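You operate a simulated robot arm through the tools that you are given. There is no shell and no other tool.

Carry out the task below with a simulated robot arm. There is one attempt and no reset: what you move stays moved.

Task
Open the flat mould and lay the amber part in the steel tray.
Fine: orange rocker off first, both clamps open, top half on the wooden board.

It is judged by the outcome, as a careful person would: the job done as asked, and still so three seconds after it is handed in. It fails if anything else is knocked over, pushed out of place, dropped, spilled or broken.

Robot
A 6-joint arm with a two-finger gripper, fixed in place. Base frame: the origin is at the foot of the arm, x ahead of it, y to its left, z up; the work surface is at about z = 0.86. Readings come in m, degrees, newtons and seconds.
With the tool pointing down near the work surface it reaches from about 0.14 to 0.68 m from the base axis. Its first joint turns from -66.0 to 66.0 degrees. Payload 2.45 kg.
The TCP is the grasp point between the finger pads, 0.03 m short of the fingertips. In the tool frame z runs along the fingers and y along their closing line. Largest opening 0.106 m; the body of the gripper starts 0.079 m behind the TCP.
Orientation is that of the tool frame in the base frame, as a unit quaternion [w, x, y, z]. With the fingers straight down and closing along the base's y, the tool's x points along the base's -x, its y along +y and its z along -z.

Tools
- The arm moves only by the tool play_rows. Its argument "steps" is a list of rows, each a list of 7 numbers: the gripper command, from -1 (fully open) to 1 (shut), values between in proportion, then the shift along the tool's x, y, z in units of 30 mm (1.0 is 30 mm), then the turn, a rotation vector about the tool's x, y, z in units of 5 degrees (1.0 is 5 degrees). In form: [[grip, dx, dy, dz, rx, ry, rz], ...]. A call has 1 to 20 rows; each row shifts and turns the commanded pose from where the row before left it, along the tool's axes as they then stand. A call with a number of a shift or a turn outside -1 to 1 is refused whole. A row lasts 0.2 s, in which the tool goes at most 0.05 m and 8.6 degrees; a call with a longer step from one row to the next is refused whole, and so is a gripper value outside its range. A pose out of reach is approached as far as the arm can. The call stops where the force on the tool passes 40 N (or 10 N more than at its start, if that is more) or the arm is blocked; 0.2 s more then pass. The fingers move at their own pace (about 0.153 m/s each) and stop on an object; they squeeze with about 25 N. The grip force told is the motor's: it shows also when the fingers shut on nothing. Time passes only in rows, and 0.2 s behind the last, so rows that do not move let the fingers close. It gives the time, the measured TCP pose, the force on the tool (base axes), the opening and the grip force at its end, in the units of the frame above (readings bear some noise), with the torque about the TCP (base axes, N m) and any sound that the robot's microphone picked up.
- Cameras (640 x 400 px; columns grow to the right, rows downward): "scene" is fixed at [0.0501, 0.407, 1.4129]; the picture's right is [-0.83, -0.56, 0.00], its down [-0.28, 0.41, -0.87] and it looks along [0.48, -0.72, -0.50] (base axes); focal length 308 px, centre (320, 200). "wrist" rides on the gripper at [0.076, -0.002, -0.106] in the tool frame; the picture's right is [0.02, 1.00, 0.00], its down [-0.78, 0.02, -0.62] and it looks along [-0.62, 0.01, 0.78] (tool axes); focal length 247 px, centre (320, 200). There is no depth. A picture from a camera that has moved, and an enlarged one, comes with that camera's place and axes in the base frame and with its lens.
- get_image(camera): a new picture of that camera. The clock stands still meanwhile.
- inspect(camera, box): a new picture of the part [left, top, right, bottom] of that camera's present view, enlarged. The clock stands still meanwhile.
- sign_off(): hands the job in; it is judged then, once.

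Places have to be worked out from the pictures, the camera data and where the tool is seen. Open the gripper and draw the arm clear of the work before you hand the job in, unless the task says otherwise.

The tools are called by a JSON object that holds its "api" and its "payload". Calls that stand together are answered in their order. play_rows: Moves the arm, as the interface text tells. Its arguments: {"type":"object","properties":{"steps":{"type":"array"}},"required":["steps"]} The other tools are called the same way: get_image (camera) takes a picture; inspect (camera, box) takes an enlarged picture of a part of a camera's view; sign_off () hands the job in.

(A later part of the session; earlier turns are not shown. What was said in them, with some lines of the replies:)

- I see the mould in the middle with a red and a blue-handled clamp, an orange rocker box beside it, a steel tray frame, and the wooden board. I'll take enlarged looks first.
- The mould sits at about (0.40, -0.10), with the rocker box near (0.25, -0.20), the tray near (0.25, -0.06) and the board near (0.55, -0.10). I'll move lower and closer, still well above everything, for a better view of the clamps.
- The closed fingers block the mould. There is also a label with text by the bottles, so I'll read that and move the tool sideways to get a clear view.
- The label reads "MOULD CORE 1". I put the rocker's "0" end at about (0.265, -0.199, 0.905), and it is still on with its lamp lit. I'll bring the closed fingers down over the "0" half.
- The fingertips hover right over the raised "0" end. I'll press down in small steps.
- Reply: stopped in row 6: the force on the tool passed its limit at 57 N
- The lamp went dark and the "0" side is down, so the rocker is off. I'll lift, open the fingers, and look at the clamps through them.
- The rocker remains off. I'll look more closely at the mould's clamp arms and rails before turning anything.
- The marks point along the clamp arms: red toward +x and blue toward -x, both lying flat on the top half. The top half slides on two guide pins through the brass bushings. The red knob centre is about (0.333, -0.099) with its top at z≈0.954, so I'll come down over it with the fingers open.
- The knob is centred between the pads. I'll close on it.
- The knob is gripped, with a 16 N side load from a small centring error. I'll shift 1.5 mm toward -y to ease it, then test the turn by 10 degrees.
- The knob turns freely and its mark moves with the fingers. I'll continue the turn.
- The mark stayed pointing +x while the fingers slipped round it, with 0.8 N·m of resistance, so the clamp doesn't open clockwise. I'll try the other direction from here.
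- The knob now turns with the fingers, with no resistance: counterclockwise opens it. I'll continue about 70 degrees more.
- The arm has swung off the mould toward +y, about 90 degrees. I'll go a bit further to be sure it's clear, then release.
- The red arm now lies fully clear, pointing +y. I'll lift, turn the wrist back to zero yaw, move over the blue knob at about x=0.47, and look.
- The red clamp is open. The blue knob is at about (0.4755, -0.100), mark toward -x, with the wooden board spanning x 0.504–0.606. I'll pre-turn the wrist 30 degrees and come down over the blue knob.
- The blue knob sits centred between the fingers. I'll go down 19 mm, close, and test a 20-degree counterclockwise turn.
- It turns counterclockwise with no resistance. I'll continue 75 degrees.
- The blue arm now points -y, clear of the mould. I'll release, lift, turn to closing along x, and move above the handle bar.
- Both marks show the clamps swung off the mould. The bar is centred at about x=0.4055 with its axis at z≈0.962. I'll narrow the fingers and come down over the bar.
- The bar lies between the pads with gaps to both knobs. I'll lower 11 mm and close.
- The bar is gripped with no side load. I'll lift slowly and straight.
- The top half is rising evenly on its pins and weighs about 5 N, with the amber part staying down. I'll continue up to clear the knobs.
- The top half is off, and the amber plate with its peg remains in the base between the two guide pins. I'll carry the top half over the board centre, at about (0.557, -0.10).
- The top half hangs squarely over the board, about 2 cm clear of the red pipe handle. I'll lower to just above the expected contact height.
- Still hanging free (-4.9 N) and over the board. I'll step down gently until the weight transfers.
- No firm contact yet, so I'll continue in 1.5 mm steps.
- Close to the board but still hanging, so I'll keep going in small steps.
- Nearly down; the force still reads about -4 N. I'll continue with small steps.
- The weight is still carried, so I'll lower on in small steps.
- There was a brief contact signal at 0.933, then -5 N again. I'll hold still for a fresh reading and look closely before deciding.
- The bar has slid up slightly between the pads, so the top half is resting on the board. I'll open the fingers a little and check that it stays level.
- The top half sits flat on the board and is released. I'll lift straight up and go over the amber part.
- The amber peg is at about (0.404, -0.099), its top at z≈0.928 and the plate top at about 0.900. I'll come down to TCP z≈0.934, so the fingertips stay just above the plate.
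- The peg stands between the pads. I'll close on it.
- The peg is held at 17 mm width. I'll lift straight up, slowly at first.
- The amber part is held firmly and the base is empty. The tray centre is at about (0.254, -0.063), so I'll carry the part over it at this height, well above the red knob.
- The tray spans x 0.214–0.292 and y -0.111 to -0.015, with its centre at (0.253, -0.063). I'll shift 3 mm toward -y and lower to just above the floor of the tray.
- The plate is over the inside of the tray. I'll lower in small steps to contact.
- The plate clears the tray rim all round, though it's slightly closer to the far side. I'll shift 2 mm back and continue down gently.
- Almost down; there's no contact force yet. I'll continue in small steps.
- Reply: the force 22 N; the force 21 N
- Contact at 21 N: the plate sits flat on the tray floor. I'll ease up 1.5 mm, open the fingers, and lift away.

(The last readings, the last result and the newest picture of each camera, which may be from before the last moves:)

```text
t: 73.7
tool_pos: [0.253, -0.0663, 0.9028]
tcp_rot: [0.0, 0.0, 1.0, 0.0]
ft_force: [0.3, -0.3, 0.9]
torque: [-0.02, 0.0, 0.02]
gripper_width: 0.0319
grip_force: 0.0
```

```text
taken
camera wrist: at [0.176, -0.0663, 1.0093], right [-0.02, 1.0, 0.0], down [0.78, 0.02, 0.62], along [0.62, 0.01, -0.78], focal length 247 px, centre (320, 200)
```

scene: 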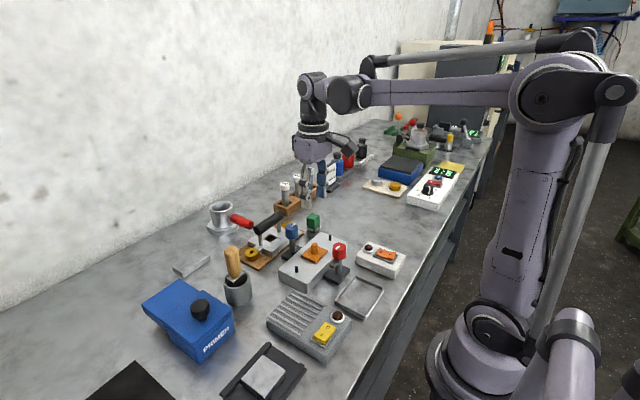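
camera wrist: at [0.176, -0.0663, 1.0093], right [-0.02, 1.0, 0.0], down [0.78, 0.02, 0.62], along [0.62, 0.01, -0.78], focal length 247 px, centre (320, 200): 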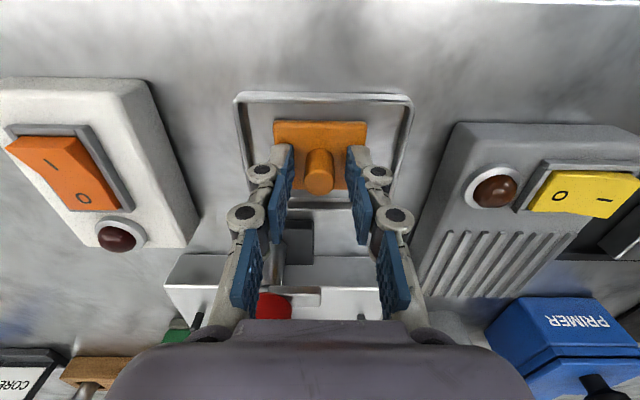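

The part is released and lies flat in the tray. I'll withdraw straight up and open the gripper once clear.

{"api": "play_rows", "payload": {"steps": [[0.4, 0, 0, -0.4, 0, 0, 0], [0.4, 0, 0, -0.8, 0, 0, 0], [0.4, 0, 0, -1, 0, 0, 0], [0.4, 0, 0, -1, 0, 0, 0], [-1, 0, 0, -1, 0, 0, 0], [-1, 0, 0, -1, 0, 0, 0], [-1, 0, 0, -1, 0, 0, 0], [-1, 0, 0, -1, 0, 0, 0], [-1, 0, 0, -1, 0, 0, 0], [-1, 0, -0.8, -1, 0, 0, 0], [-1, 0, -0.8, -1, 0, 0, 0], [-1, 0, -0.8, -0.5, 0, 0, 0], [-1, 0, 0, 0, 0, 0, 0]]}}

{"api": "get_image", "payload": {"camera": "wrist"}}

{"api": "get_image", "payload": {"camera": "scene"}}

{"api": "inspect", "payload": {"camera": "scene", "box": [230, 200, 430, 325]}}

{"api": "inspect", "payload": {"camera": "wrist", "box": [240, 0, 440, 220]}}

```text
t: 76.5
tool_pos: [0.2505, -0.1405, 1.2243]
tcp_rot: [-0.001, 0.001, 1.0, 0.001]
ft_force: [0.0, -1.4, 0.3]
torque: [-0.01, 0.01, 0.0]
gripper_width: 0.1058
grip_force: 0.0
```

```text
taken
camera wrist: at [0.1746, -0.1393, 1.3305], right [-0.02, 1.0, 0.0], down [0.78, 0.02, 0.62], along [0.62, 0.01, -0.78], focal length 247 px, centre (320, 200)
```

wrist: 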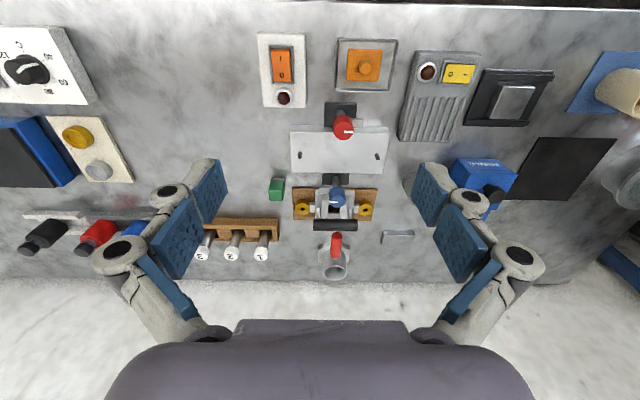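

```text
taken
```

scene: 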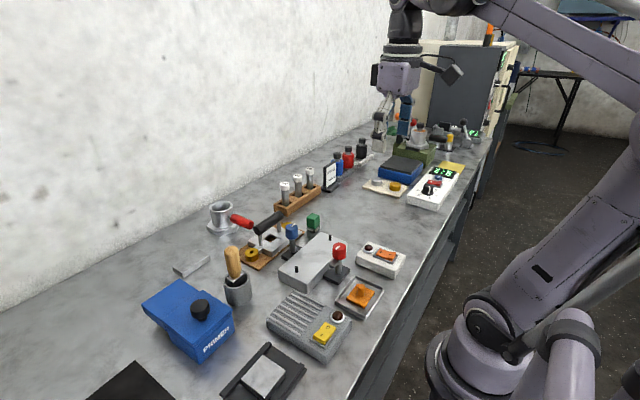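

```text
3.20 times, centred on (330, 262) of scene
camera zoom: at [0.0501, 0.407, 1.4129], right [-0.83, -0.56, 0.0], down [-0.28, 0.41, -0.87], along [0.48, -0.72, -0.5], focal length 987 px, centre (288, 0)
```

zoom: 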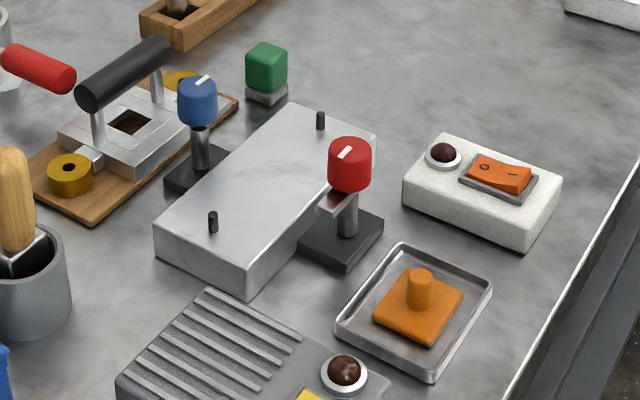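

```text
1.82 times, centred on (340, 110) of wrist
camera zoom: at [0.1746, -0.1393, 1.3305], right [-0.02, 1.0, 0.0], down [0.78, 0.02, 0.62], along [0.62, 0.01, -0.78], focal length 449 px, centre (284, 364)
```

zoom: 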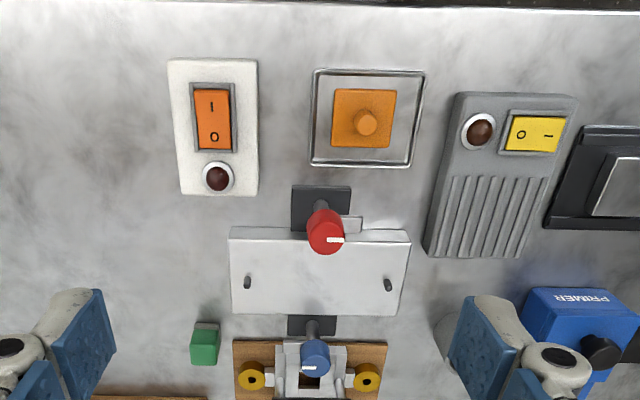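

The rocker is off with its lamp dark, both clamps are open, the top half lies on the board and the amber part is in the tray. Nothing else has moved and the arm is clear with the gripper open, so I'm handing it in.

{"api": "sign_off", "payload": {}}

```text
The job is handed in.
```

The mould is open and the amber part is lying flat in the steel tray. I've handed the job in, but no verdict came back.

- **Rocker:** I switched the orange rocker off first. Its lamp went dark and it stayed off.
- **Clamps:** The red and blue clamps are both swung clear of the mould. I first tried the red knob clockwise, which is the wrong way. The fingers slipped on it without moving it, and both knobs then opened counterclockwise.
- **Top half:** It came straight up off its guide pins and is resting flat on the wooden board.
- **Rest of the bench:** In the last pictures nothing else looked moved or knocked over. The arm was raised clear with the gripper open.
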